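You operate a simulated robot arm through the tools that you are given. There is no shell and no other tool. Be economical: measure what you need, move in short steps, check, and stop when the job is done.

You are at the controls of a simulated two-armed robot. One attempt, no reset.

JOB
On the open end of the bench with the blue door, fold the grey cloth in half, so that its two long edges meet.

It is judged by the outcome, as a careful person would: the job done as asked, and still so three seconds after it is handed in. It fails if anything else is knocked over, pushed out of place, dropped, spilled or broken. Flat cloth is picked up by pressing the open fingertips on it (5 to 10 N) and closing them slowly along it; thin cloth reads only 2 to 8 mm in the jaws.

ROBOT AND FRAMES
Two 7-joint arms with two-finger parallel grippers on one trunk, on a base that drives. Base frame: it is fixed to the floor where the robot stands at the start and does not move with it; the origin is under the middle of the robot, x ahead of it, y to its left, z up; the surface under the hand at the start is at about z = 900. Lengths are in mm, angles in rad, forces in N, time in s.
The left shoulder is at the start at [70, 163, 1195], the right one opposite. With the tool pointing down near the work surface each hand reaches from about 400 to 880 mm from the robot's upright axis, wherever it stands, measured 20 degrees to its own side. Places, roughly: open end of the bench with the blue door [600, -100, 900]. Payload 3.43 kg a hand.
The TCP of each hand is the grasp point between the finger pads, 34 mm short of the fingertips. In the tool frame z runs along the fingers and y along their closing line. Largest opening 128 mm; finger width 24, thickness 12; the body of the gripper, 48 by 130 mm, starts 96 mm behind the TCP.
Orientation is that of the tool frame in the base frame, as a unit quaternion [w, x, y, z]. With the fingers straight down and closing along the base's y, the tool's x points along the base's -x, its y along +y and its z along -z.

CONTROLS
- The arms move only by the tool play_rows. It takes "left_motion", "right_motion" or both (then of equal length, played together; a hand with none holds still); each is a list of rows, each an object of numbers (a shift or turn left out is 0, a gripper value left out holds the last): "wx", "wy", "wz": the turn, a rotation vector about the base's x, y, z in rad; "dx", "dy", "dz": the shift along the base's x, y, z in mm; "claw": the opening, from 0 (shut) to 1 (fully open). In form: [{"wx": .., "wy": .., "wz": .., "dx": .., "dy": .., "dz": .., "claw": ..}, ...]. A call has 1 to 8 rows; each row is the pose to reach, as a shift and turn from the pose commanded when the call began. Rows are played at 5 a second. More than 50 mm and 0.15 rad between two rows, or a gripper value outside its range, and nothing of the call is played. Where a pose cannot be reached the arm comes as near as it can. A force on the tool above 40 N (or 10 N above the force at the start of the call, whichever is more), or a blocked arm, ends the call early, and 0.2 s more pass. The fingers move at their own pace (about 153 mm/s each) and stop on an object; they squeeze with about 24 N. The grip force told is the motor's: it shows also when the fingers shut on nothing. Time passes only in rows, and 0.2 s behind the last, so rows that repeat a pose let the fingers close. The reply holds the time, the measured pose of the TCP, the force on the tool along the base axes, the opening and the grip force, in the units named above and with some noise, with the torque about the TCP (base axes, N m) and any sound that the robot's microphone picked up, and new pictures: "show" is both (left out), scene, wrist or none (wrist: the cameras of the hands that moved).
- Cameras (640 x 400 px; columns grow to the right, rows downward): "scene" is now at [128.7, -25.9, 1411.6]; the picture's right is [-0.31, -0.95, 0.00], its down [-0.65, 0.21, -0.73] and it looks along [0.70, -0.22, -0.68] (base axes); focal length 248 px, centre (320, 200). "left" rides on the left gripper at [76, 11, -160] in its tool frame; the picture's right is [-0.15, 0.99, 0.00], its down [-0.88, -0.13, -0.46] and it looks along [-0.45, -0.07, 0.89] (tool axes); focal length 234 px, centre (320, 200). "right" rides on the right gripper at [76, -11, -160] in its tool frame; the picture's right is [0.15, 0.99, 0.00], its down [-0.88, 0.13, -0.46] and it looks along [-0.45, 0.07, 0.89] (tool axes); focal length 234 px, centre (320, 200). There is no depth. A picture from a camera that has moved, and an enlarged one, comes with that camera's place and axes in the base frame and with its lens.
- move_column(by): slides the trunk up (or, below 0, down) by that many mm; the arms and the scene camera ride with it, the base frame stays. It gives what a move gives, with no picture.
- drive_base(legs): drives the robot by 1 to 6 legs, each [ahead, left, turn to the left] in mm, mm and rad, along the robot's own axes; the way and the turn of a leg run together, so that a leg with both is an arc; at most 1500 mm and 3.142 rad a leg. The arms and the cameras ride along, it lands a little off, and it stops where it bumps. It gives what a move gives, and a new picture of the scene camera.
- head_to(pan, tilt): turns the head with the scene camera to pan (to the left, within 1.501 rad either way) and tilt (down, from -0.506 to 1.204), counted from straight ahead of the robot. It gives what a move gives, and a new picture of the scene camera.
- close_up(camera, box): a new picture of the part [left, top, right, bottom] of that camera's present view, enlarged. It takes no simulated time.
- close_job(): hands the job in; it is judged then, once.

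Go step by step. Nothing tells you exact positions but the pictures and the camera data: compare them with the known pose of the tool, close in by small moves and look again before you grip or let go. The budget is 120 turns and 260 pictures, counting those below and the enlarged ones. Unless the task says otherwise, let go and move clear before handing in, and close with one line.

The tools are called after "Request:" as a command line: name --argument value ..., lists and objects as JSON in quotes. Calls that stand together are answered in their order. play_rows: Moves the arms, as the interface text tells. Its arguments: {"type":"object","properties":{"left_motion":{"type":"array","items":{"type":"object","properties":{"wx":{"type":"number"},"wy":{"type":"number"},"wz":{"type":"number"},"dx":{"type":"number"},"dy":{"type":"number"},"dz":{"type":"number"},"claw":{"type":"number"}}}},"right_motion":{"type":"array","items":{"type":"object","properties":{"wx":{"type":"number"},"wy":{"type":"number"},"wz":{"type":"number"},"dx":{"type":"number"},"dy":{"type":"number"},"dz":{"type":"number"},"claw":{"type":"number"}}}},"show":{"type":"string","enum":["both","scene","wrist","none"]}},"required":[]} The other tools are called the same way: move_column (by) slides the trunk up or down; drive_base (legs) drives the base; head_to (pan, tilt) turns the head that bears the scene camera; close_up (camera, box) takes an enlarged picture of a part of a camera's view; close_job () hands the job in.

At the start:

```text
t: 0.0
left_ee_pos: [508.9, 110.8, 1075.4]
left_orientation: [0.0, 0.0, 1.0, 0.0]
left_contact_force: [0.7, -0.6, 0.4]
left_torque: [0.02, -0.03, 0.0]
left_grip_width: 128.2
left_gripper_force: 0.1
right_ee_pos: [475.7, -319.5, 1143.8]
right_orientation: [-0.001, 0.0, 1.0, 0.0]
right_contact_force: [0.2, 1.5, 0.1]
right_torque: [-0.01, 0.01, 0.03]
right_grip_width: 128.3
right_gripper_force: 0.1
trunk travel left (down, up): [-675.0, 265.0]
robot x, y, heading: [-2.3, 0.7, 0.0]
head pan, tilt: [-0.311, 0.75]
```

scene: 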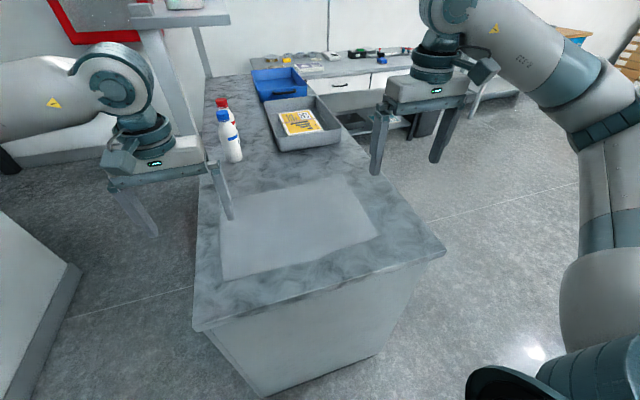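
right: 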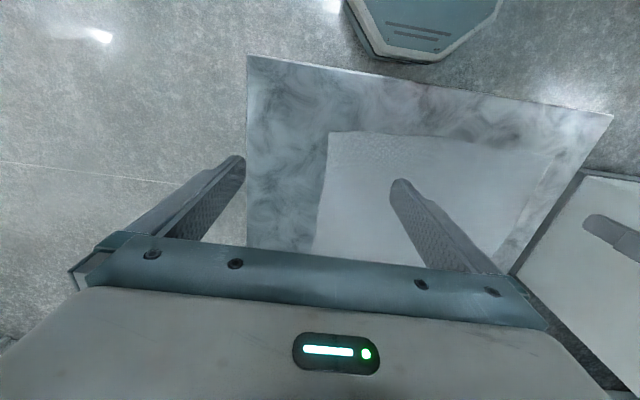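
left: 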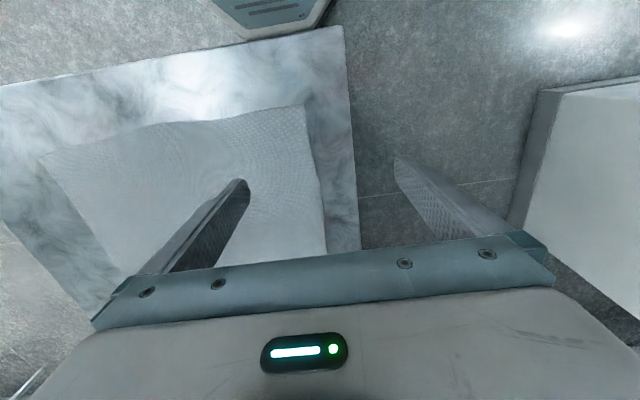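

The cloth lies roughly over x 470–755, y -300–95, so its long edges run along y, with the near edge at x≈472. I'll look closer to measure it.

Request:
close_up --camera "scene" --box '[180, 160, 420, 310]'

Request:
head_to --pan -0.15 --tilt 0.85

```text
2.67 times, centred on (300, 235) of scene
camera zoom: at [128.7, -25.9, 1411.6], right [-0.31, -0.95, 0.0], down [-0.65, 0.21, -0.73], along [0.7, -0.22, -0.68], focal length 660 px, centre (373, 107)
```

zoom: 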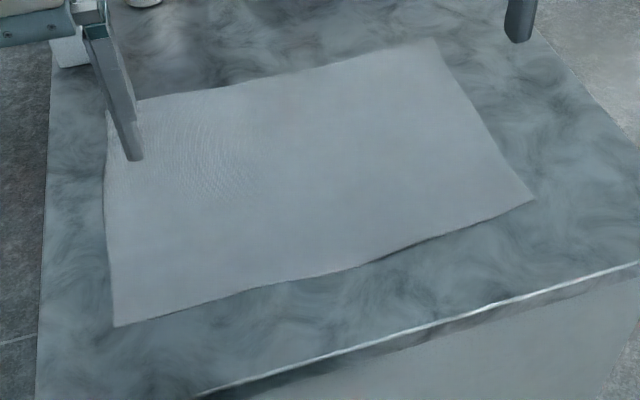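

```text
t: 0.7
left_ee_pos: [510.1, 111.1, 1077.2]
left_orientation: [0.0, 0.0, 1.0, 0.0]
left_contact_force: [-0.3, 0.8, 1.0]
left_torque: [0.0, -0.01, 0.03]
left_grip_width: 128.0
left_gripper_force: 0.1
right_ee_pos: [476.5, -319.2, 1143.0]
right_orientation: [0.0, 0.0, 1.0, 0.0]
right_contact_force: [0.2, 0.4, 0.3]
right_torque: [0.01, 0.04, 0.02]
right_grip_width: 128.0
right_gripper_force: 0.0
trunk travel left (down, up): [-675.0, 265.0]
robot x, y, heading: [0.5, 4.9, -0.001]
head pan, tilt: [-0.15, 0.85]
camera scene: at [127.2, -12.2, 1403.5], right [-0.15, -0.99, 0.0], down [-0.74, 0.11, -0.66], along [0.65, -0.1, -0.75], focal length 248 px, centre (320, 200)
```

scene: 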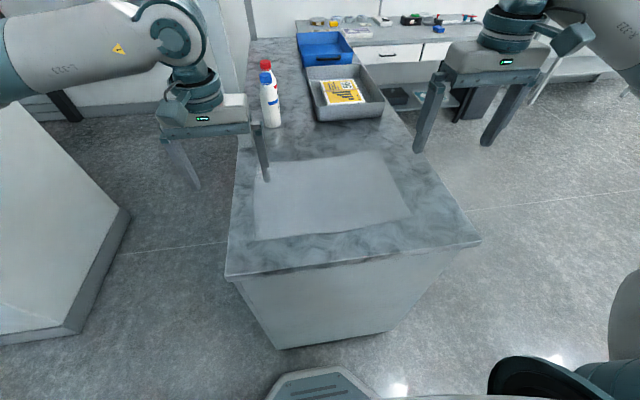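

I measure the cloth at x 467–757, y -302 to 98. I'll bring both hands over the near long edge, close to its corners, with the jaws partly open.

Request:
play_rows --left_motion '[{"dx": -7, "dy": -11, "dz": -20, "claw": 0.3}, {"dx": -14, "dy": -23, "dz": -45}, {"dx": -21, "dy": -35, "dz": -70}, {"dx": -28, "dy": -46, "dz": -95}, {"dx": -28, "dy": -46, "dz": -112}]' --right_motion '[{"dx": 2, "dy": 15, "dz": -40, "claw": 0.3}, {"dx": 4, "dy": 30, "dz": -80}, {"dx": 6, "dy": 45, "dz": -120}, {"dx": 6, "dy": 51, "dz": -160}, {"dx": 6, "dy": 51, "dz": -178}]'

```text
t: 1.9
left_ee_pos: [481.1, 64.4, 964.1]
left_orientation: [0.0, 0.0, 1.0, 0.0]
left_contact_force: [0.6, 0.0, -0.5]
left_torque: [-0.03, 0.0, 0.01]
left_grip_width: 38.5
left_gripper_force: 0.0
right_ee_pos: [483.2, -268.6, 965.1]
right_orientation: [0.0, 0.0, 1.0, 0.001]
right_contact_force: [0.4, 0.6, 0.1]
right_torque: [-0.01, 0.01, -0.01]
right_grip_width: 38.5
right_gripper_force: 0.1
trunk travel left (down, up): [-675.0, 265.0]
robot x, y, heading: [-2.5, 0.6, 0.001]
head pan, tilt: [-0.15, 0.85]
camera scene: at [127.1, -11.6, 1403.6], right [-0.15, -0.99, 0.0], down [-0.74, 0.11, -0.66], along [0.65, -0.1, -0.75], focal length 248 px, centre (320, 200)
camera right: at [406.2, -281.0, 1125.0], right [-0.15, 0.99, 0.0], down [0.88, 0.13, 0.46], along [0.45, 0.07, -0.89], focal length 234 px, centre (320, 200)
camera left: at [405.1, 76.8, 1124.7], right [0.15, 0.99, 0.0], down [0.88, -0.13, 0.46], along [0.45, -0.07, -0.89], focal length 234 px, centre (320, 200)
```

scene: 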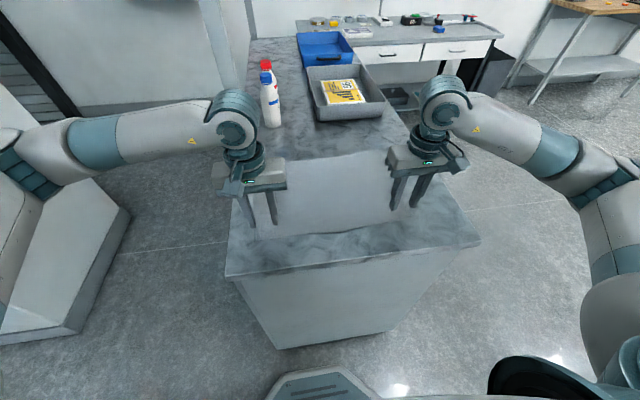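
right: 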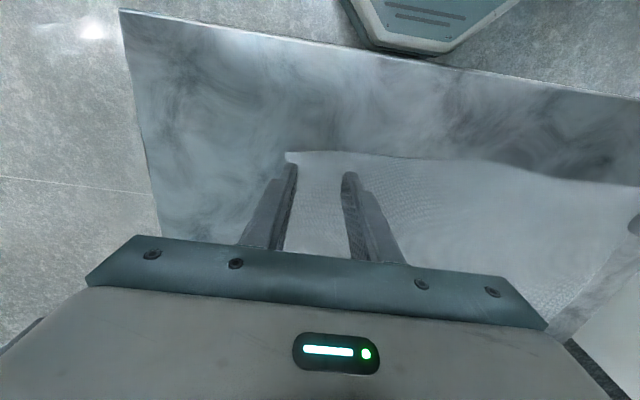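
left: 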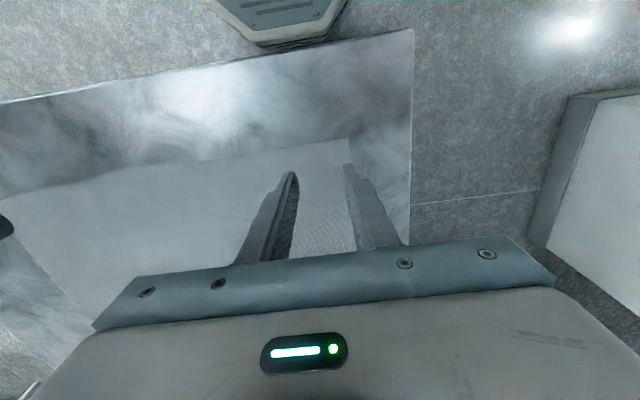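

The cloth edge is at x≈459 on the left and x≈466 on the right. I'll adjust x slightly and lower to just above the cloth.

Request:
play_rows --left_motion '[{"dx": -4, "dz": -10}, {"dx": -7, "dz": -20}, {"dx": -7, "dz": -26}, {"dx": -7, "dz": -29}]' --right_motion '[{"dx": -2, "dz": -10}, {"dx": -4, "dz": -20}, {"dx": -4, "dz": -26}, {"dx": -4, "dz": -29}]' --show "wrist"

```text
t: 2.9
left_ee_pos: [475.1, 64.7, 935.5]
left_orientation: [0.001, -0.001, 1.0, 0.0]
left_contact_force: [-0.1, 0.6, 4.7]
left_torque: [0.01, -0.06, 0.0]
left_grip_width: 38.4
left_gripper_force: 0.0
right_ee_pos: [478.0, -267.9, 935.5]
right_orientation: [0.001, 0.0, 1.0, 0.0]
right_contact_force: [-0.1, 0.0, -0.6]
right_torque: [-0.02, -0.01, -0.01]
right_grip_width: 38.0
right_gripper_force: 0.1
trunk travel left (down, up): [-675.0, 265.0]
robot x, y, heading: [-1.7, 2.7, -0.002]
head pan, tilt: [-0.15, 0.85]
camera right: at [400.9, -280.5, 1096.3], right [-0.15, 0.99, 0.0], down [0.88, 0.13, 0.46], along [0.45, 0.07, -0.89], focal length 234 px, centre (320, 200)
camera left: at [398.4, 76.1, 1095.1], right [0.15, 0.99, 0.0], down [0.88, -0.13, 0.46], along [0.45, -0.07, -0.89], focal length 234 px, centre (320, 200)
```

right: 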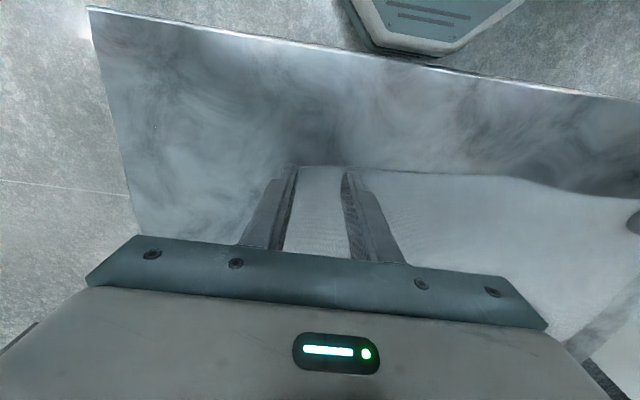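
left: 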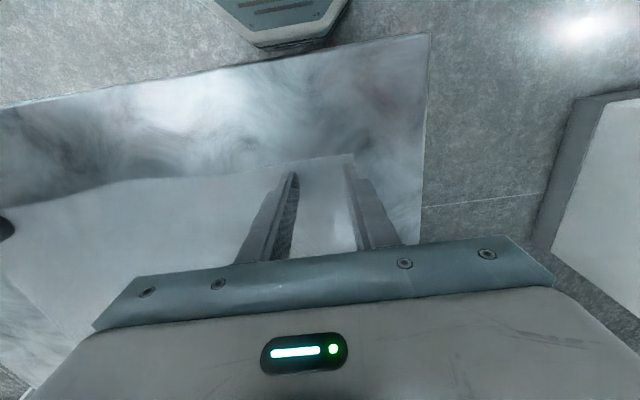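

The left fingertips are pressing at 4.7 N and the right is just short of contact. I'll lower a little more.

Request:
play_rows --left_motion '[{"dz": -0.5}, {"dz": -1}]' --right_motion '[{"dz": -1.2}, {"dz": -2}]' --show "none"

```text
t: 3.5
left_ee_pos: [474.8, 64.8, 936.3]
left_orientation: [0.001, -0.001, 1.0, 0.0]
left_contact_force: [1.6, 0.5, 15.5]
left_torque: [0.16, -0.02, -0.04]
left_grip_width: 38.3
left_gripper_force: 0.0
right_ee_pos: [476.9, -268.0, 936.5]
right_orientation: [0.001, 0.0, 1.0, 0.0]
right_contact_force: [0.0, 0.2, 2.1]
right_torque: [0.0, -0.04, 0.0]
right_grip_width: 38.3
right_gripper_force: 0.0
trunk travel left (down, up): [-675.0, 265.0]
robot x, y, heading: [-2.5, -0.7, 0.001]
head pan, tilt: [-0.15, 0.85]
```

Request:
play_rows --left_motion '[{"dz": 0.3}, {"dz": 0.7}]' --right_motion '[{"dz": -0.3}, {"dz": -0.6}]' --show "none"

```text
t: 4.1
left_ee_pos: [474.1, 63.3, 935.3]
left_orientation: [0.001, 0.0, 1.0, 0.0]
left_contact_force: [2.2, -0.9, 14.3]
left_torque: [0.12, -0.04, -0.01]
left_grip_width: 38.5
left_gripper_force: 0.1
right_ee_pos: [476.7, -268.7, 934.4]
right_orientation: [0.002, 0.0, 1.0, 0.0]
right_contact_force: [1.0, -1.7, 12.6]
right_torque: [-0.07, -0.05, 0.0]
right_grip_width: 38.2
right_gripper_force: 0.0
trunk travel left (down, up): [-675.0, 265.0]
robot x, y, heading: [-1.8, -0.7, 0.0]
head pan, tilt: [-0.15, 0.85]
```

Both hands press a touch hard (13–14 N). I'll ease them up slightly, then close slowly along the cloth.

Request:
play_rows --left_motion '[{"dz": 0.6}, {"dz": 0.6, "claw": 0.26}, {"dz": 0.6, "claw": 0.22}, {"dz": 0.6, "claw": 0.18}, {"dz": 0.6, "claw": 0.14}, {"dz": 0.6, "claw": 0.1}, {"dz": 0.6, "claw": 0.05}, {"dz": 0.6, "claw": 0}]' --right_motion '[{"dz": 0.4}, {"dz": 0.4, "claw": 0.26}, {"dz": 0.4, "claw": 0.22}, {"dz": 0.4, "claw": 0.18}, {"dz": 0.4, "claw": 0.14}, {"dz": 0.4, "claw": 0.1}, {"dz": 0.4, "claw": 0.05}, {"dz": 0.4, "claw": 0}]'

```text
t: 5.9
left_ee_pos: [474.2, 63.9, 936.3]
left_orientation: [0.001, 0.0, 1.0, -0.002]
left_contact_force: [-0.7, -10.3, 3.7]
left_torque: [-0.33, 0.0, 0.05]
left_grip_width: 2.4
left_gripper_force: 24.1
right_ee_pos: [476.9, -268.5, 937.4]
right_orientation: [0.0, 0.0, 1.0, 0.002]
right_contact_force: [0.3, 10.3, 17.8]
right_torque: [0.28, 0.0, 0.0]
right_grip_width: 2.4
right_gripper_force: 24.1
trunk travel left (down, up): [-675.0, 265.0]
robot x, y, heading: [1.4, -0.9, -0.006]
head pan, tilt: [-0.15, 0.85]
camera scene: at [125.3, -11.4, 1403.7], right [-0.15, -0.99, 0.0], down [-0.74, 0.11, -0.66], along [0.65, -0.1, -0.75], focal length 248 px, centre (320, 200)
camera right: at [399.2, -279.2, 1095.0], right [-0.15, 0.99, 0.0], down [0.88, 0.13, 0.46], along [0.45, 0.07, -0.89], focal length 234 px, centre (320, 200)
camera left: at [397.1, 76.3, 1095.1], right [0.15, 0.99, 0.0], down [0.88, -0.13, 0.46], along [0.45, -0.07, -0.89], focal length 234 px, centre (320, 200)
```

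scene: 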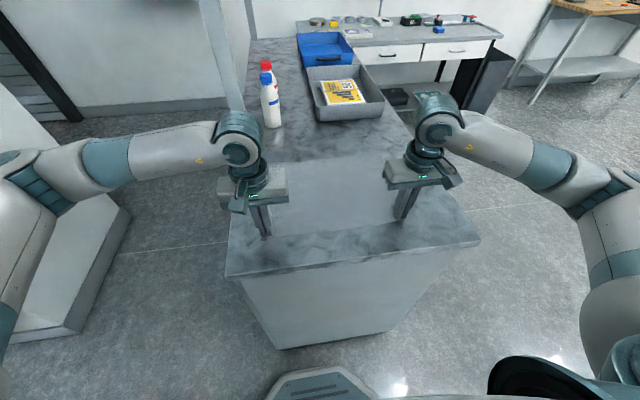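
right: 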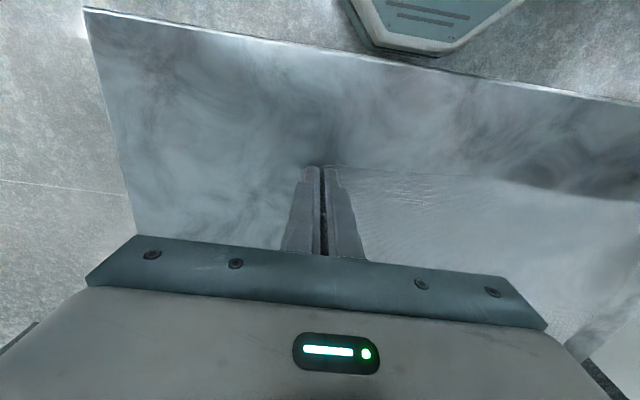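
left: 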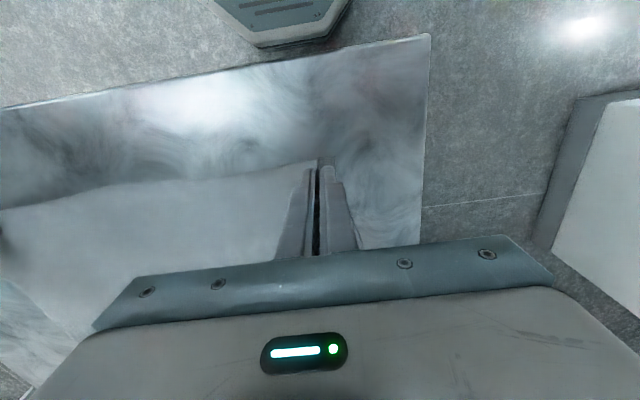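

Both grips read 2.4 mm and the cloth is taut between the hands, so it is gripped. I'll bring the hands slightly together and lift to confirm.

Request:
play_rows --left_motion '[{"dy": -4, "dz": 3}, {"dy": -8, "dz": 12}, {"dy": -8, "dz": 30, "dx": 6}, {"dy": -8, "dz": 45, "dx": 15}]' --right_motion '[{"dy": 4, "dz": 3}, {"dy": 8, "dz": 12}, {"dy": 8, "dz": 30, "dx": 6}, {"dy": 8, "dz": 45, "dx": 15}]'

```text
t: 6.9
left_ee_pos: [490.5, 57.7, 981.3]
left_orientation: [0.0, -0.001, 1.0, 0.0]
left_contact_force: [0.0, 0.0, -0.3]
left_torque: [-0.01, -0.03, 0.01]
left_grip_width: 2.3
left_gripper_force: 24.1
right_ee_pos: [491.4, -259.2, 979.8]
right_orientation: [-0.001, 0.0, 1.0, 0.0]
right_contact_force: [-0.3, 0.4, -0.5]
right_torque: [0.01, 0.01, 0.01]
right_grip_width: 2.3
right_gripper_force: 24.2
trunk travel left (down, up): [-675.0, 265.0]
robot x, y, heading: [1.0, 0.9, -0.005]
head pan, tilt: [-0.15, 0.85]
camera scene: at [127.5, -12.1, 1403.4], right [-0.15, -0.99, 0.0], down [-0.74, 0.11, -0.66], along [0.65, -0.1, -0.75], focal length 248 px, centre (320, 200)
camera right: at [416.0, -271.0, 1138.7], right [-0.15, 0.99, 0.0], down [0.88, 0.13, 0.46], along [0.45, 0.07, -0.89], focal length 234 px, centre (320, 200)
camera left: at [414.2, 68.6, 1140.4], right [0.15, 0.99, 0.0], down [0.88, -0.13, 0.46], along [0.45, -0.07, -0.89], focal length 234 px, centre (320, 200)
```

scene: 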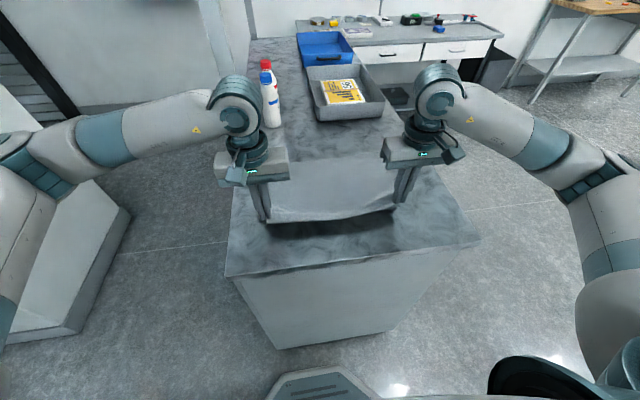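
right: 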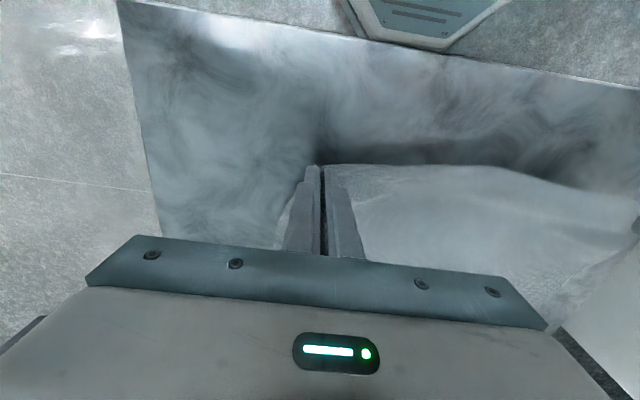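
left: 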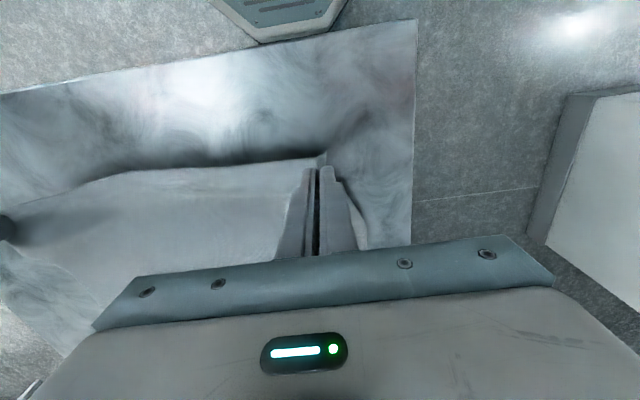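

Both hands hold the cloth well, but about 24 mm of hem sits in the jaws and would end up turned back after the fold. I'll lay it down, spread the pinch open, and regrip closer to the edge.

Request:
play_rows --left_motion '[{"dz": -20, "dx": -10}, {"dz": -35, "dx": -14, "dy": 4}, {"dz": -44.5, "dx": -15, "dy": 8}, {"dz": -44.5, "dx": -15, "dy": 8, "claw": 0.1}, {"dz": -44.5, "dx": -15, "dy": 8, "claw": 0.2}, {"dz": -44.5, "dx": -15, "dy": 8, "claw": 0.32}, {"dz": -15, "dx": -15, "dy": 8}, {"dz": -5, "dx": -29, "dy": 10}]' --right_motion '[{"dz": -20, "dx": -10}, {"dz": -35, "dx": -14, "dy": -4}, {"dz": -44.5, "dx": -15, "dy": -8}, {"dz": -44.5, "dx": -15, "dy": -8, "claw": 0.1}, {"dz": -44.5, "dx": -15, "dy": -8, "claw": 0.2}, {"dz": -44.5, "dx": -15, "dy": -8, "claw": 0.32}, {"dz": -15, "dx": -15, "dy": -8}, {"dz": -5, "dx": -29, "dy": -8}]'

```text
t: 8.7
left_ee_pos: [460.0, 67.7, 975.9]
left_orientation: [0.0, 0.0, 1.0, 0.0]
left_contact_force: [-0.8, -0.1, -0.2]
left_torque: [-0.01, -0.02, 0.01]
left_grip_width: 41.0
left_gripper_force: 0.0
right_ee_pos: [462.1, -267.1, 975.4]
right_orientation: [0.001, 0.0, 1.0, 0.001]
right_contact_force: [-0.3, -1.1, 0.5]
right_torque: [-0.02, -0.01, 0.0]
right_grip_width: 41.0
right_gripper_force: 0.3
trunk travel left (down, up): [-675.0, 265.0]
robot x, y, heading: [4.0, 1.2, -0.001]
head pan, tilt: [-0.15, 0.85]
camera scene: at [126.0, -12.1, 1403.6], right [-0.15, -0.99, 0.0], down [-0.74, 0.11, -0.66], along [0.65, -0.1, -0.75], focal length 248 px, centre (320, 200)
camera right: at [385.6, -279.4, 1134.5], right [-0.15, 0.99, 0.0], down [0.88, 0.13, 0.46], along [0.45, 0.07, -0.89], focal length 234 px, centre (320, 200)
camera left: at [383.9, 78.1, 1134.9], right [0.15, 0.99, 0.0], down [0.88, -0.13, 0.46], along [0.45, -0.07, -0.89], focal length 234 px, centre (320, 200)
```

scene: 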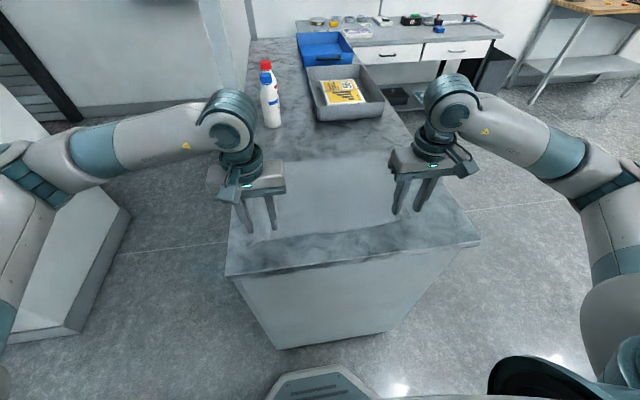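
right: 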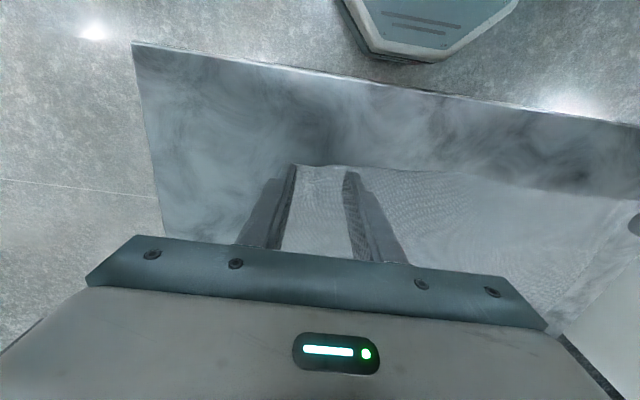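
left: 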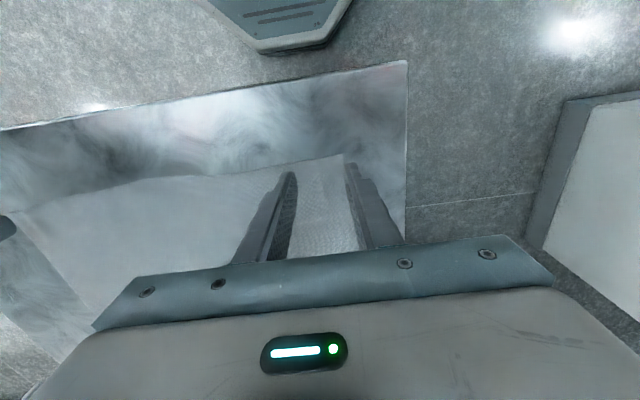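

The edge is now at x≈457 on the left and x≈464 on the right, and the cloth is flat again. I'll press down with about 11 mm of finger overlap.

Request:
play_rows --left_motion '[{"dx": -3, "dz": -15}, {"dx": -3, "dz": -30}, {"dx": -3, "dz": -37}, {"dx": -3, "dz": -40}]' --right_motion '[{"dx": 1, "dz": -15}, {"dx": 1, "dz": -30}, {"dx": 1, "dz": -37}, {"dx": 1, "dz": -40}]' --show "wrist"

```text
t: 9.7
left_ee_pos: [455.9, 66.4, 935.8]
left_orientation: [0.0, -0.001, 1.0, 0.001]
left_contact_force: [0.3, -1.0, 2.1]
left_torque: [0.01, -0.04, -0.01]
left_grip_width: 40.7
left_gripper_force: 0.1
right_ee_pos: [464.6, -268.5, 936.6]
right_orientation: [0.002, 0.0, 1.0, 0.0]
right_contact_force: [0.7, -1.5, 9.3]
right_torque: [0.0, -0.06, -0.01]
right_grip_width: 41.1
right_gripper_force: 0.1
trunk travel left (down, up): [-675.0, 265.0]
robot x, y, heading: [1.0, -3.1, 0.002]
head pan, tilt: [-0.15, 0.85]
camera right: at [388.2, -279.6, 1095.0], right [-0.15, 0.99, 0.0], down [0.88, 0.13, 0.46], along [0.45, 0.07, -0.89], focal length 234 px, centre (320, 200)
camera left: at [380.0, 77.9, 1095.1], right [0.15, 0.99, 0.0], down [0.88, -0.13, 0.46], along [0.45, -0.07, -0.89], focal length 234 px, centre (320, 200)
```

right: 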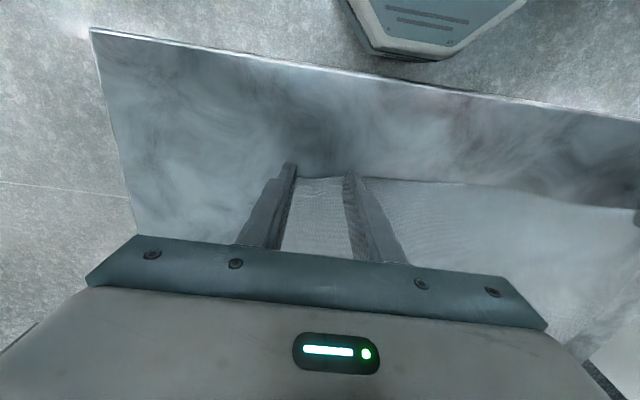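
left: 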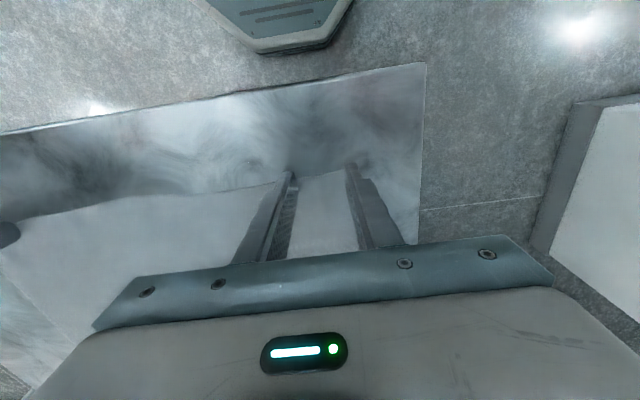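

The overlap looks right. I'll lower the left hand slightly, then close both slowly.

Request:
play_rows --left_motion '[{"dz": -0.6}, {"dz": -0.6, "claw": 0.27}, {"dz": -0.6, "claw": 0.22}, {"dz": -0.6, "claw": 0.18}, {"dz": -0.6, "claw": 0.14}, {"dz": -0.6, "claw": 0.1}, {"dz": -0.6, "claw": 0.05}, {"dz": -0.6, "claw": 0}]' --right_motion '[{"dz": 0}, {"dz": 0, "claw": 0.27}, {"dz": 0, "claw": 0.22}, {"dz": 0, "claw": 0.18}, {"dz": 0, "claw": 0.14}, {"dz": 0, "claw": 0.1}, {"dz": 0, "claw": 0.05}, {"dz": 0, "claw": 0}]' --show "none"

Request:
play_rows --left_motion '[{"dy": -4, "dz": 3}, {"dy": -8, "dz": 12}, {"dy": -8, "dz": 30, "dx": 6}, {"dy": -8, "dz": 45, "dx": 15}]' --right_motion '[{"dy": 4, "dz": 3}, {"dy": 8, "dz": 12}, {"dy": 8, "dz": 30, "dx": 6}, {"dy": 8, "dz": 45, "dx": 15}]'

```text
t: 11.5
left_ee_pos: [454.9, 67.7, 936.2]
left_orientation: [0.0, 0.0, 1.0, -0.002]
left_contact_force: [0.2, -13.6, 12.7]
left_torque: [-0.42, -0.17, -0.03]
left_grip_width: 1.9
left_gripper_force: 25.1
right_ee_pos: [463.3, -267.3, 934.8]
right_orientation: [0.001, -0.001, 1.0, 0.001]
right_contact_force: [0.8, 12.0, 15.0]
right_torque: [0.35, -0.13, 0.05]
right_grip_width: 2.3
right_gripper_force: 24.0
trunk travel left (down, up): [-675.0, 265.0]
robot x, y, heading: [-2.0, 2.0, 0.002]
head pan, tilt: [-0.15, 0.85]
```

```text
t: 12.5
left_ee_pos: [472.7, 59.6, 978.0]
left_orientation: [-0.001, 0.0, 1.0, 0.0]
left_contact_force: [-0.6, 0.3, -0.3]
left_torque: [0.0, -0.02, 0.0]
left_grip_width: 1.8
left_gripper_force: 23.8
right_ee_pos: [480.3, -261.7, 978.3]
right_orientation: [0.0, 0.001, 1.0, 0.0]
right_contact_force: [-0.2, 0.3, 0.9]
right_torque: [0.03, 0.02, 0.01]
right_grip_width: 2.4
right_gripper_force: 24.0
trunk travel left (down, up): [-675.0, 265.0]
robot x, y, heading: [0.1, -1.2, 0.002]
head pan, tilt: [-0.15, 0.85]
camera scene: at [127.6, -12.1, 1403.4], right [-0.15, -0.99, 0.0], down [-0.74, 0.11, -0.66], along [0.65, -0.1, -0.75], focal length 248 px, centre (320, 200)
camera right: at [403.1, -272.0, 1138.7], right [-0.15, 0.99, 0.0], down [0.88, 0.13, 0.46], along [0.45, 0.07, -0.89], focal length 234 px, centre (320, 200)
camera left: at [397.0, 69.8, 1138.4], right [0.15, 0.99, 0.0], down [0.88, -0.13, 0.45], along [0.45, -0.07, -0.89], focal length 234 px, centre (320, 200)
```

scene: 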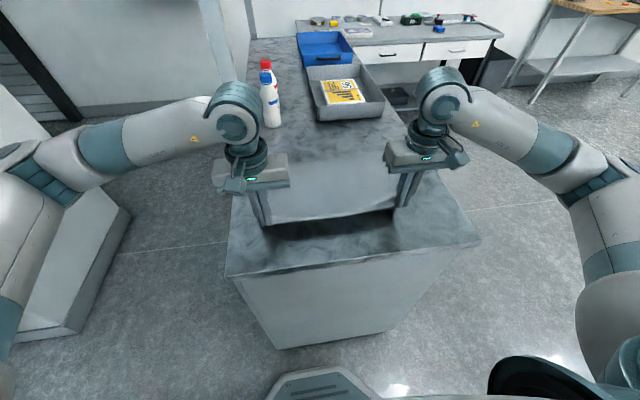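
right: 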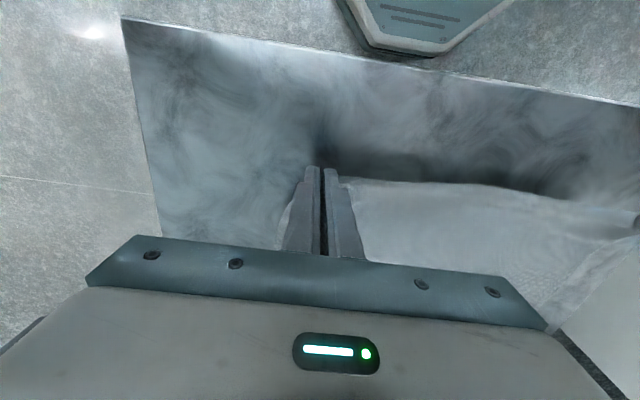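
left: 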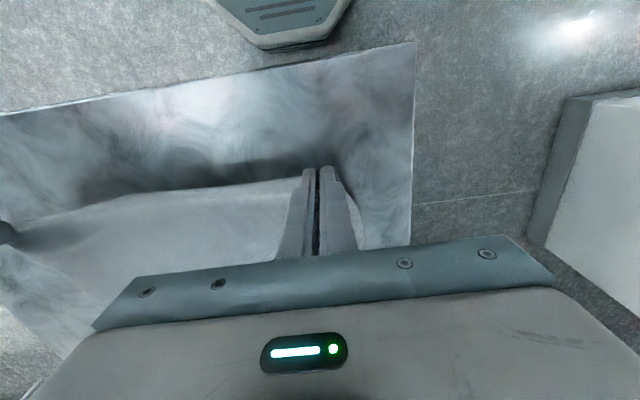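

The hold is firm with little hem in the jaws. Now the first half of the fold arc.

Request:
play_rows --left_motion '[{"dx": 15, "dz": 16}, {"dx": 30, "dz": 30}, {"dx": 47, "dz": 42}, {"dx": 65, "dz": 52}, {"dx": 85, "dz": 61}, {"dx": 105, "dz": 67}, {"dx": 125, "dz": 70}, {"dx": 145, "dz": 71}]' --right_motion '[{"dx": 15, "dz": 16}, {"dx": 29, "dz": 30}, {"dx": 45, "dz": 42}, {"dx": 62, "dz": 52}, {"dx": 81, "dz": 61}, {"dx": 100, "dz": 67}, {"dx": 119, "dz": 70}, {"dx": 138, "dz": 71}]'

```text
t: 14.3
left_ee_pos: [617.5, 59.2, 1049.7]
left_orientation: [0.0, 0.0, 1.0, -0.001]
left_contact_force: [1.1, 0.3, -0.3]
left_torque: [0.02, 0.02, -0.01]
left_grip_width: 1.8
left_gripper_force: 24.0
right_ee_pos: [619.5, -260.9, 1049.2]
right_orientation: [-0.001, 0.0, 1.0, 0.0]
right_contact_force: [0.0, 0.3, 0.0]
right_torque: [-0.05, -0.03, -0.01]
right_grip_width: 2.5
right_gripper_force: 24.0
trunk travel left (down, up): [-675.0, 265.0]
robot x, y, heading: [-1.6, 0.5, -0.002]
head pan, tilt: [-0.15, 0.85]
camera scene: at [128.2, -12.0, 1403.4], right [-0.15, -0.99, 0.0], down [-0.74, 0.11, -0.66], along [0.65, -0.1, -0.75], focal length 248 px, centre (320, 200)
camera right: at [542.6, -271.2, 1209.4], right [-0.15, 0.99, 0.0], down [0.88, 0.13, 0.45], along [0.45, 0.07, -0.89], focal length 234 px, centre (320, 200)
camera left: at [541.1, 70.1, 1209.0], right [0.15, 0.99, 0.0], down [0.88, -0.13, 0.46], along [0.45, -0.07, -0.89], focal length 234 px, centre (320, 200)
```

scene: 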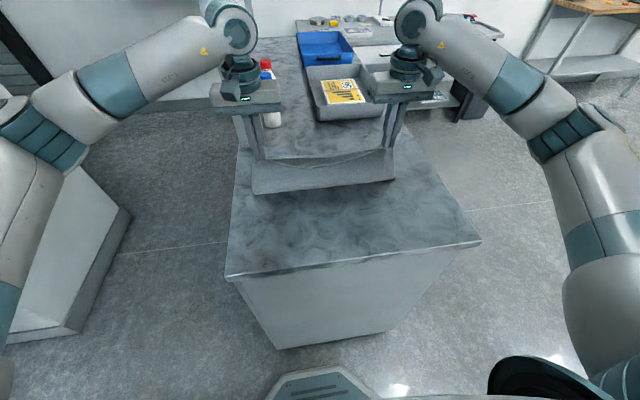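
right: 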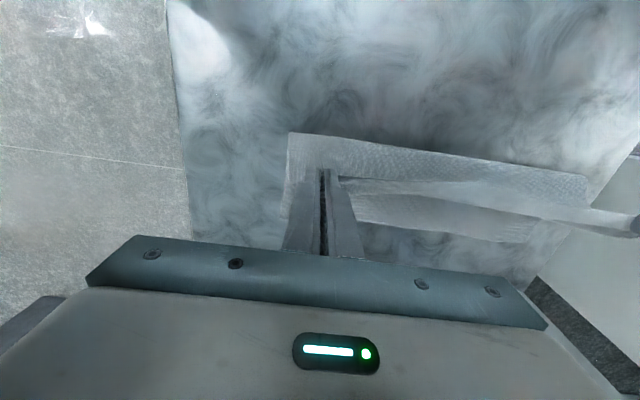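
left: 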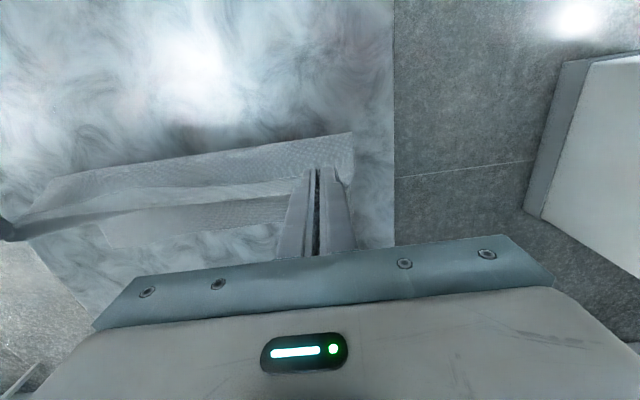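

The cloth is hanging nicely. I need the present position of the far edge, so I'll take close-ups of it.

Request:
close_up --camera "scene" --box '[220, 110, 430, 240]'

Request:
close_up --camera "right" --box '[260, 110, 640, 300]'

Request:
close_up --camera "left" --box '[0, 110, 380, 300]'

```text
3.05 times, centred on (325, 175) of scene
camera zoom: at [128.2, -12.0, 1403.4], right [-0.15, -0.99, 0.0], down [-0.74, 0.11, -0.66], along [0.65, -0.1, -0.75], focal length 755 px, centre (305, 276)
```

zoom: 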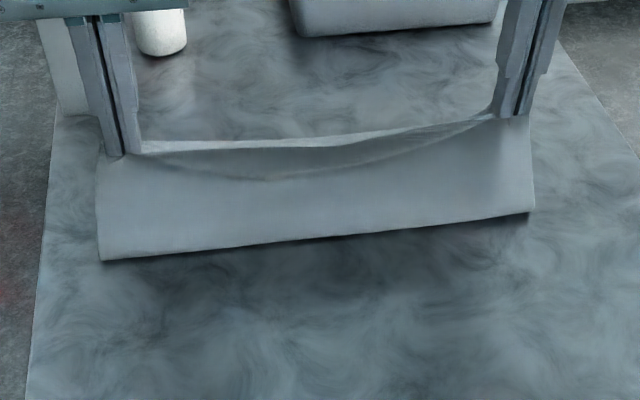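

```text
1.68 times, centred on (450, 205) of right
camera zoom: at [542.6, -271.2, 1209.4], right [-0.15, 0.99, 0.0], down [0.88, 0.13, 0.45], along [0.45, 0.07, -0.89], focal length 394 px, centre (101, 192)
```

zoom: 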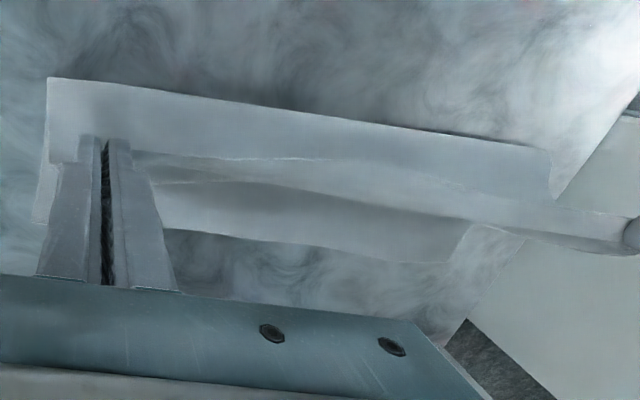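

```text
1.68 times, centred on (190, 205) of left
camera zoom: at [541.1, 70.1, 1209.0], right [0.15, 0.99, 0.0], down [0.88, -0.13, 0.46], along [0.45, -0.07, -0.89], focal length 394 px, centre (539, 192)
```

zoom: 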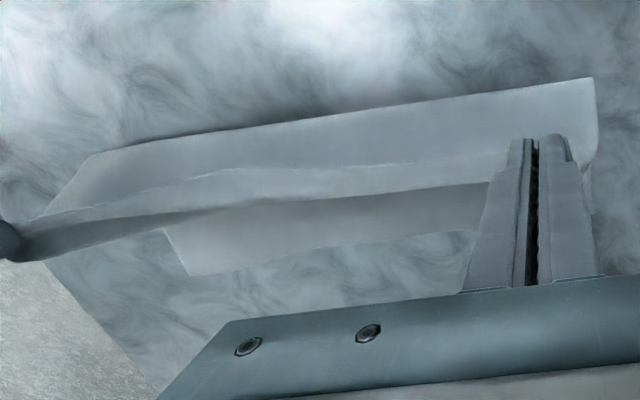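

The far edge now lies at about x≈723 on the left and 732 on the right. I'll bring the held edge there, tilting the hands slightly, and stop a little above the surface.

Request:
play_rows --left_motion '[{"dx": 18, "dz": -3, "wy": 0.05}, {"dx": 36, "dz": -9, "wy": 0.11}, {"dx": 54, "dz": -19, "wy": 0.17}, {"dx": 70, "dz": -33, "wy": 0.23}, {"dx": 83, "dz": -50, "wy": 0.29}, {"dx": 93, "dz": -68, "wy": 0.35}, {"dx": 97, "dz": -84, "wy": 0.4}]' --right_motion '[{"dx": 18, "dz": -3, "wy": 0.05}, {"dx": 36, "dz": -9, "wy": 0.11}, {"dx": 54, "dz": -19, "wy": 0.17}, {"dx": 71, "dz": -33, "wy": 0.23}, {"dx": 85, "dz": -50, "wy": 0.29}, {"dx": 96, "dz": -68, "wy": 0.35}, {"dx": 101, "dz": -84, "wy": 0.4}]'

```text
t: 15.9
left_ee_pos: [713.8, 59.4, 965.0]
left_orientation: [-0.199, 0.0, 0.98, 0.0]
left_contact_force: [0.2, -0.9, 0.4]
left_torque: [-0.03, 0.01, -0.01]
left_grip_width: 1.8
left_gripper_force: 23.9
right_ee_pos: [718.7, -261.6, 965.2]
right_orientation: [-0.2, 0.0, 0.98, 0.001]
right_contact_force: [1.0, 0.2, -0.4]
right_torque: [0.0, 0.0, 0.01]
right_grip_width: 2.4
right_gripper_force: 23.8
trunk travel left (down, up): [-675.0, 265.0]
robot x, y, heading: [3.3, 0.1, -0.002]
head pan, tilt: [-0.15, 0.85]
camera scene: at [128.4, -12.6, 1403.4], right [-0.15, -0.99, 0.0], down [-0.74, 0.11, -0.66], along [0.65, -0.1, -0.75], focal length 248 px, centre (320, 200)
camera right: at [711.0, -273.1, 1142.2], right [-0.14, 0.99, 0.06], down [0.99, 0.13, 0.08], along [0.07, 0.07, -1.0], focal length 234 px, centre (320, 200)
camera left: at [707.2, 70.5, 1141.3], right [0.13, 0.99, -0.06], down [0.99, -0.13, 0.08], along [0.07, -0.07, -1.0], focal length 234 px, centre (320, 200)
```

scene: 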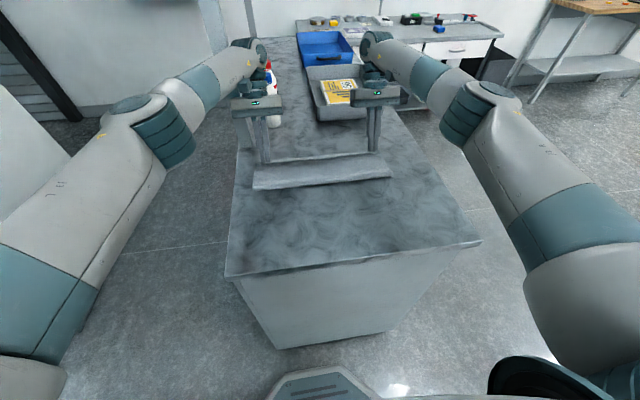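
right: 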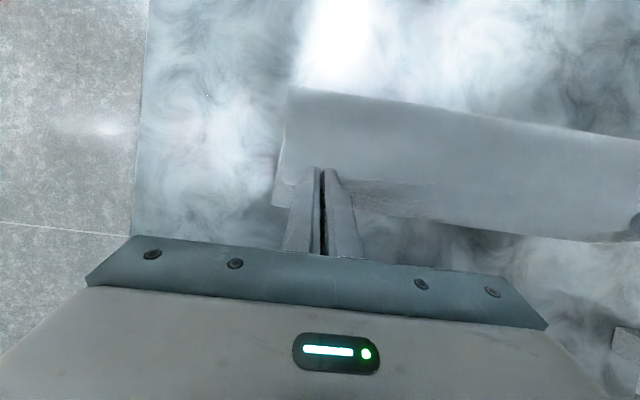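
left: 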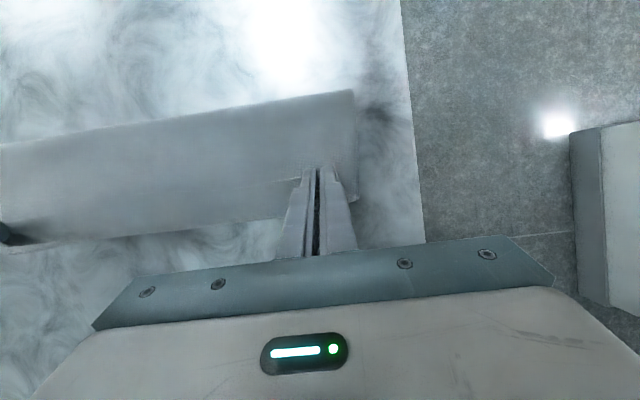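

Request:
close_up --camera "right" --box '[240, 70, 640, 270]'

Request:
close_up --camera "left" --box '[0, 70, 400, 270]'

Request:
close_up --camera "scene" --box '[220, 100, 420, 220]'

```text
1.60 times, centred on (440, 170) of right
camera zoom: at [711.0, -273.1, 1142.2], right [-0.14, 0.99, 0.06], down [0.99, 0.13, 0.08], along [0.07, 0.07, -1.0], focal length 375 px, centre (128, 248)
```

zoom: 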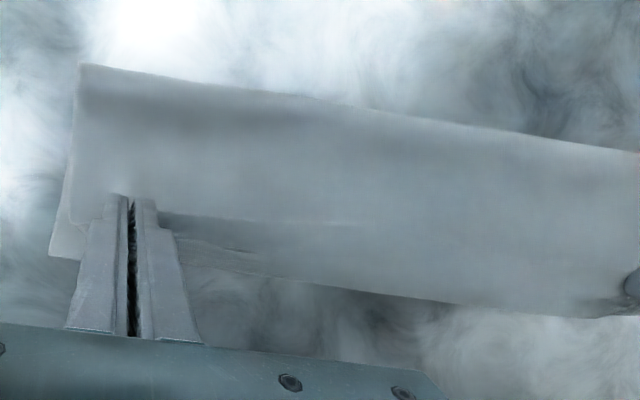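

```text
1.60 times, centred on (200, 170) of left
camera zoom: at [707.2, 70.5, 1141.3], right [0.13, 0.99, -0.06], down [0.99, -0.13, 0.08], along [0.07, -0.07, -1.0], focal length 375 px, centre (512, 248)
```

zoom: 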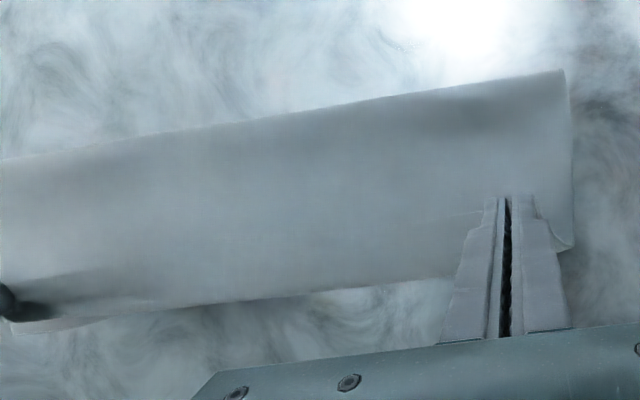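

```text
3.20 times, centred on (320, 160) of scene
camera zoom: at [128.4, -12.6, 1403.4], right [-0.15, -0.99, 0.0], down [-0.74, 0.11, -0.66], along [0.65, -0.1, -0.75], focal length 792 px, centre (320, 328)
```

zoom: 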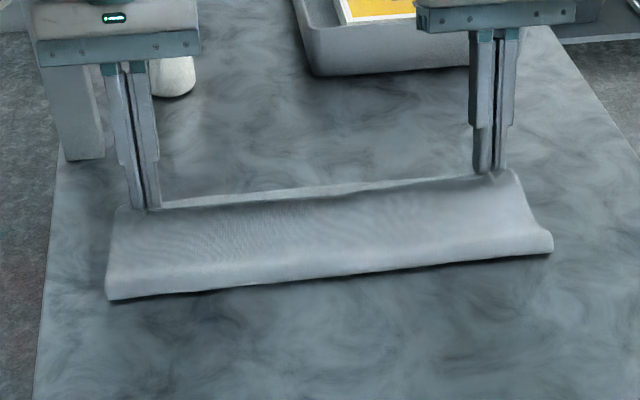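

By the wrist views the far edge is at about x≈737. I'll move the held edge about 9 mm further and lower it onto the surface.

Request:
play_rows --left_motion '[{"dx": 7, "dz": -3}, {"dx": 12, "dz": -8}, {"dx": 12, "dz": -13}, {"dx": 11, "dz": -18}, {"dx": 10, "dz": -22}]' --right_motion '[{"dx": 7, "dz": -3}, {"dx": 11, "dz": -8}, {"dx": 11, "dz": -13}, {"dx": 10, "dz": -18}, {"dx": 9, "dz": -22}]'

```text
t: 17.1
left_ee_pos: [724.0, 59.9, 944.9]
left_orientation: [-0.197, 0.0, 0.98, 0.0]
left_contact_force: [0.0, -0.4, 0.1]
left_torque: [-0.01, -0.02, 0.01]
left_grip_width: 2.0
left_gripper_force: 24.0
left hand out of reach, approached as far as the arm can: row 2
right_ee_pos: [727.7, -261.6, 945.1]
right_orientation: [-0.199, 0.0, 0.98, 0.001]
right_contact_force: [0.2, -0.2, -0.6]
right_torque: [-0.02, -0.01, 0.0]
right_grip_width: 2.7
right_gripper_force: 24.2
trunk travel left (down, up): [-675.0, 265.0]
robot x, y, heading: [1.1, -0.8, 0.0]
head pan, tilt: [-0.15, 0.85]
camera scene: at [127.0, -12.9, 1403.5], right [-0.15, -0.99, 0.0], down [-0.74, 0.11, -0.66], along [0.65, -0.1, -0.75], focal length 248 px, centre (320, 200)
camera right: at [719.1, -272.8, 1121.3], right [-0.13, 0.99, 0.06], down [0.99, 0.13, 0.08], along [0.07, 0.07, -1.0], focal length 234 px, centre (320, 200)
camera left: at [716.0, 70.0, 1121.2], right [0.13, 0.99, -0.06], down [0.99, -0.13, 0.08], along [0.07, -0.07, -1.0], focal length 234 px, centre (320, 200)
```

scene: 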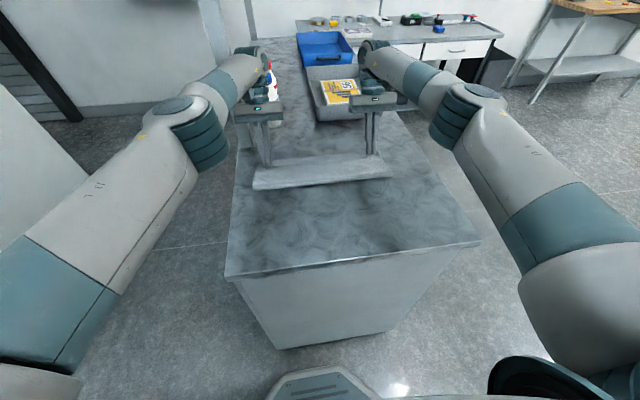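
right: 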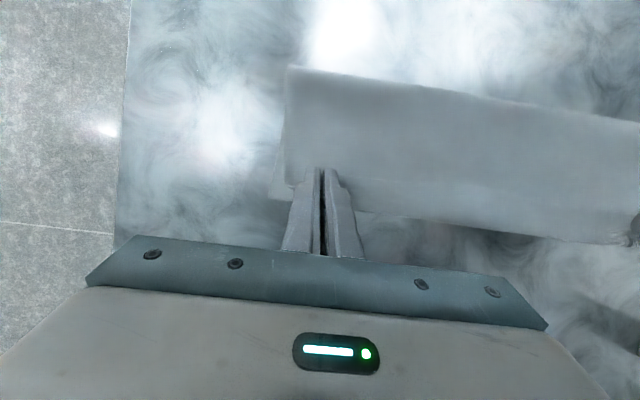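
left: 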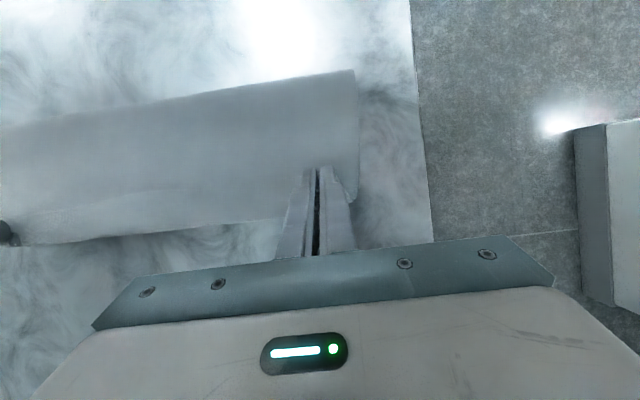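

I'll touch down, ease the hands back outwards, and open them slowly.

Request:
play_rows --left_motion '[{"dz": -2, "dy": 3}, {"dz": -4, "dy": 6}, {"dz": -4, "dy": 6}]' --right_motion '[{"dz": -2, "dy": -3}, {"dz": -4, "dy": -6}, {"dz": -4, "dy": -6}]' --show "none"

Request:
close_up --camera "scene" --box '[220, 100, 420, 220]'

```text
t: 17.9
left_ee_pos: [724.0, 63.7, 940.3]
left_orientation: [-0.199, 0.0, 0.98, -0.001]
left_contact_force: [0.3, -7.7, 2.0]
left_torque: [-0.26, -0.03, 0.06]
left_grip_width: 1.9
left_gripper_force: 24.1
right_ee_pos: [727.3, -266.5, 940.9]
right_orientation: [-0.199, 0.0, 0.98, 0.001]
right_contact_force: [-0.2, 8.4, 3.5]
right_torque: [0.25, -0.04, -0.05]
right_grip_width: 2.5
right_gripper_force: 24.6
trunk travel left (down, up): [-675.0, 265.0]
robot x, y, heading: [-0.1, -0.1, 0.001]
head pan, tilt: [-0.15, 0.85]
```

```text
3.20 times, centred on (320, 160) of scene
camera zoom: at [126.9, -11.9, 1403.6], right [-0.15, -0.99, 0.0], down [-0.74, 0.11, -0.66], along [0.65, -0.1, -0.75], focal length 792 px, centre (320, 328)
```

zoom: 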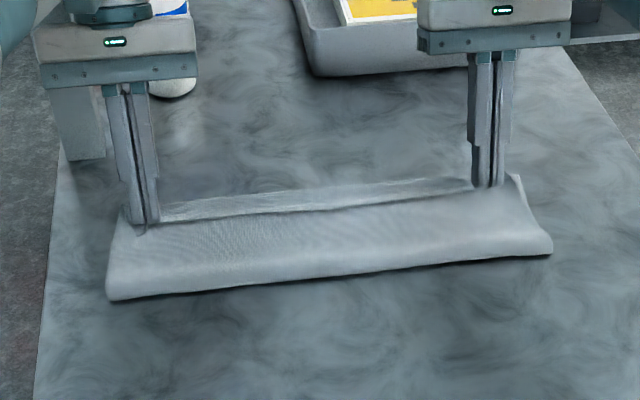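

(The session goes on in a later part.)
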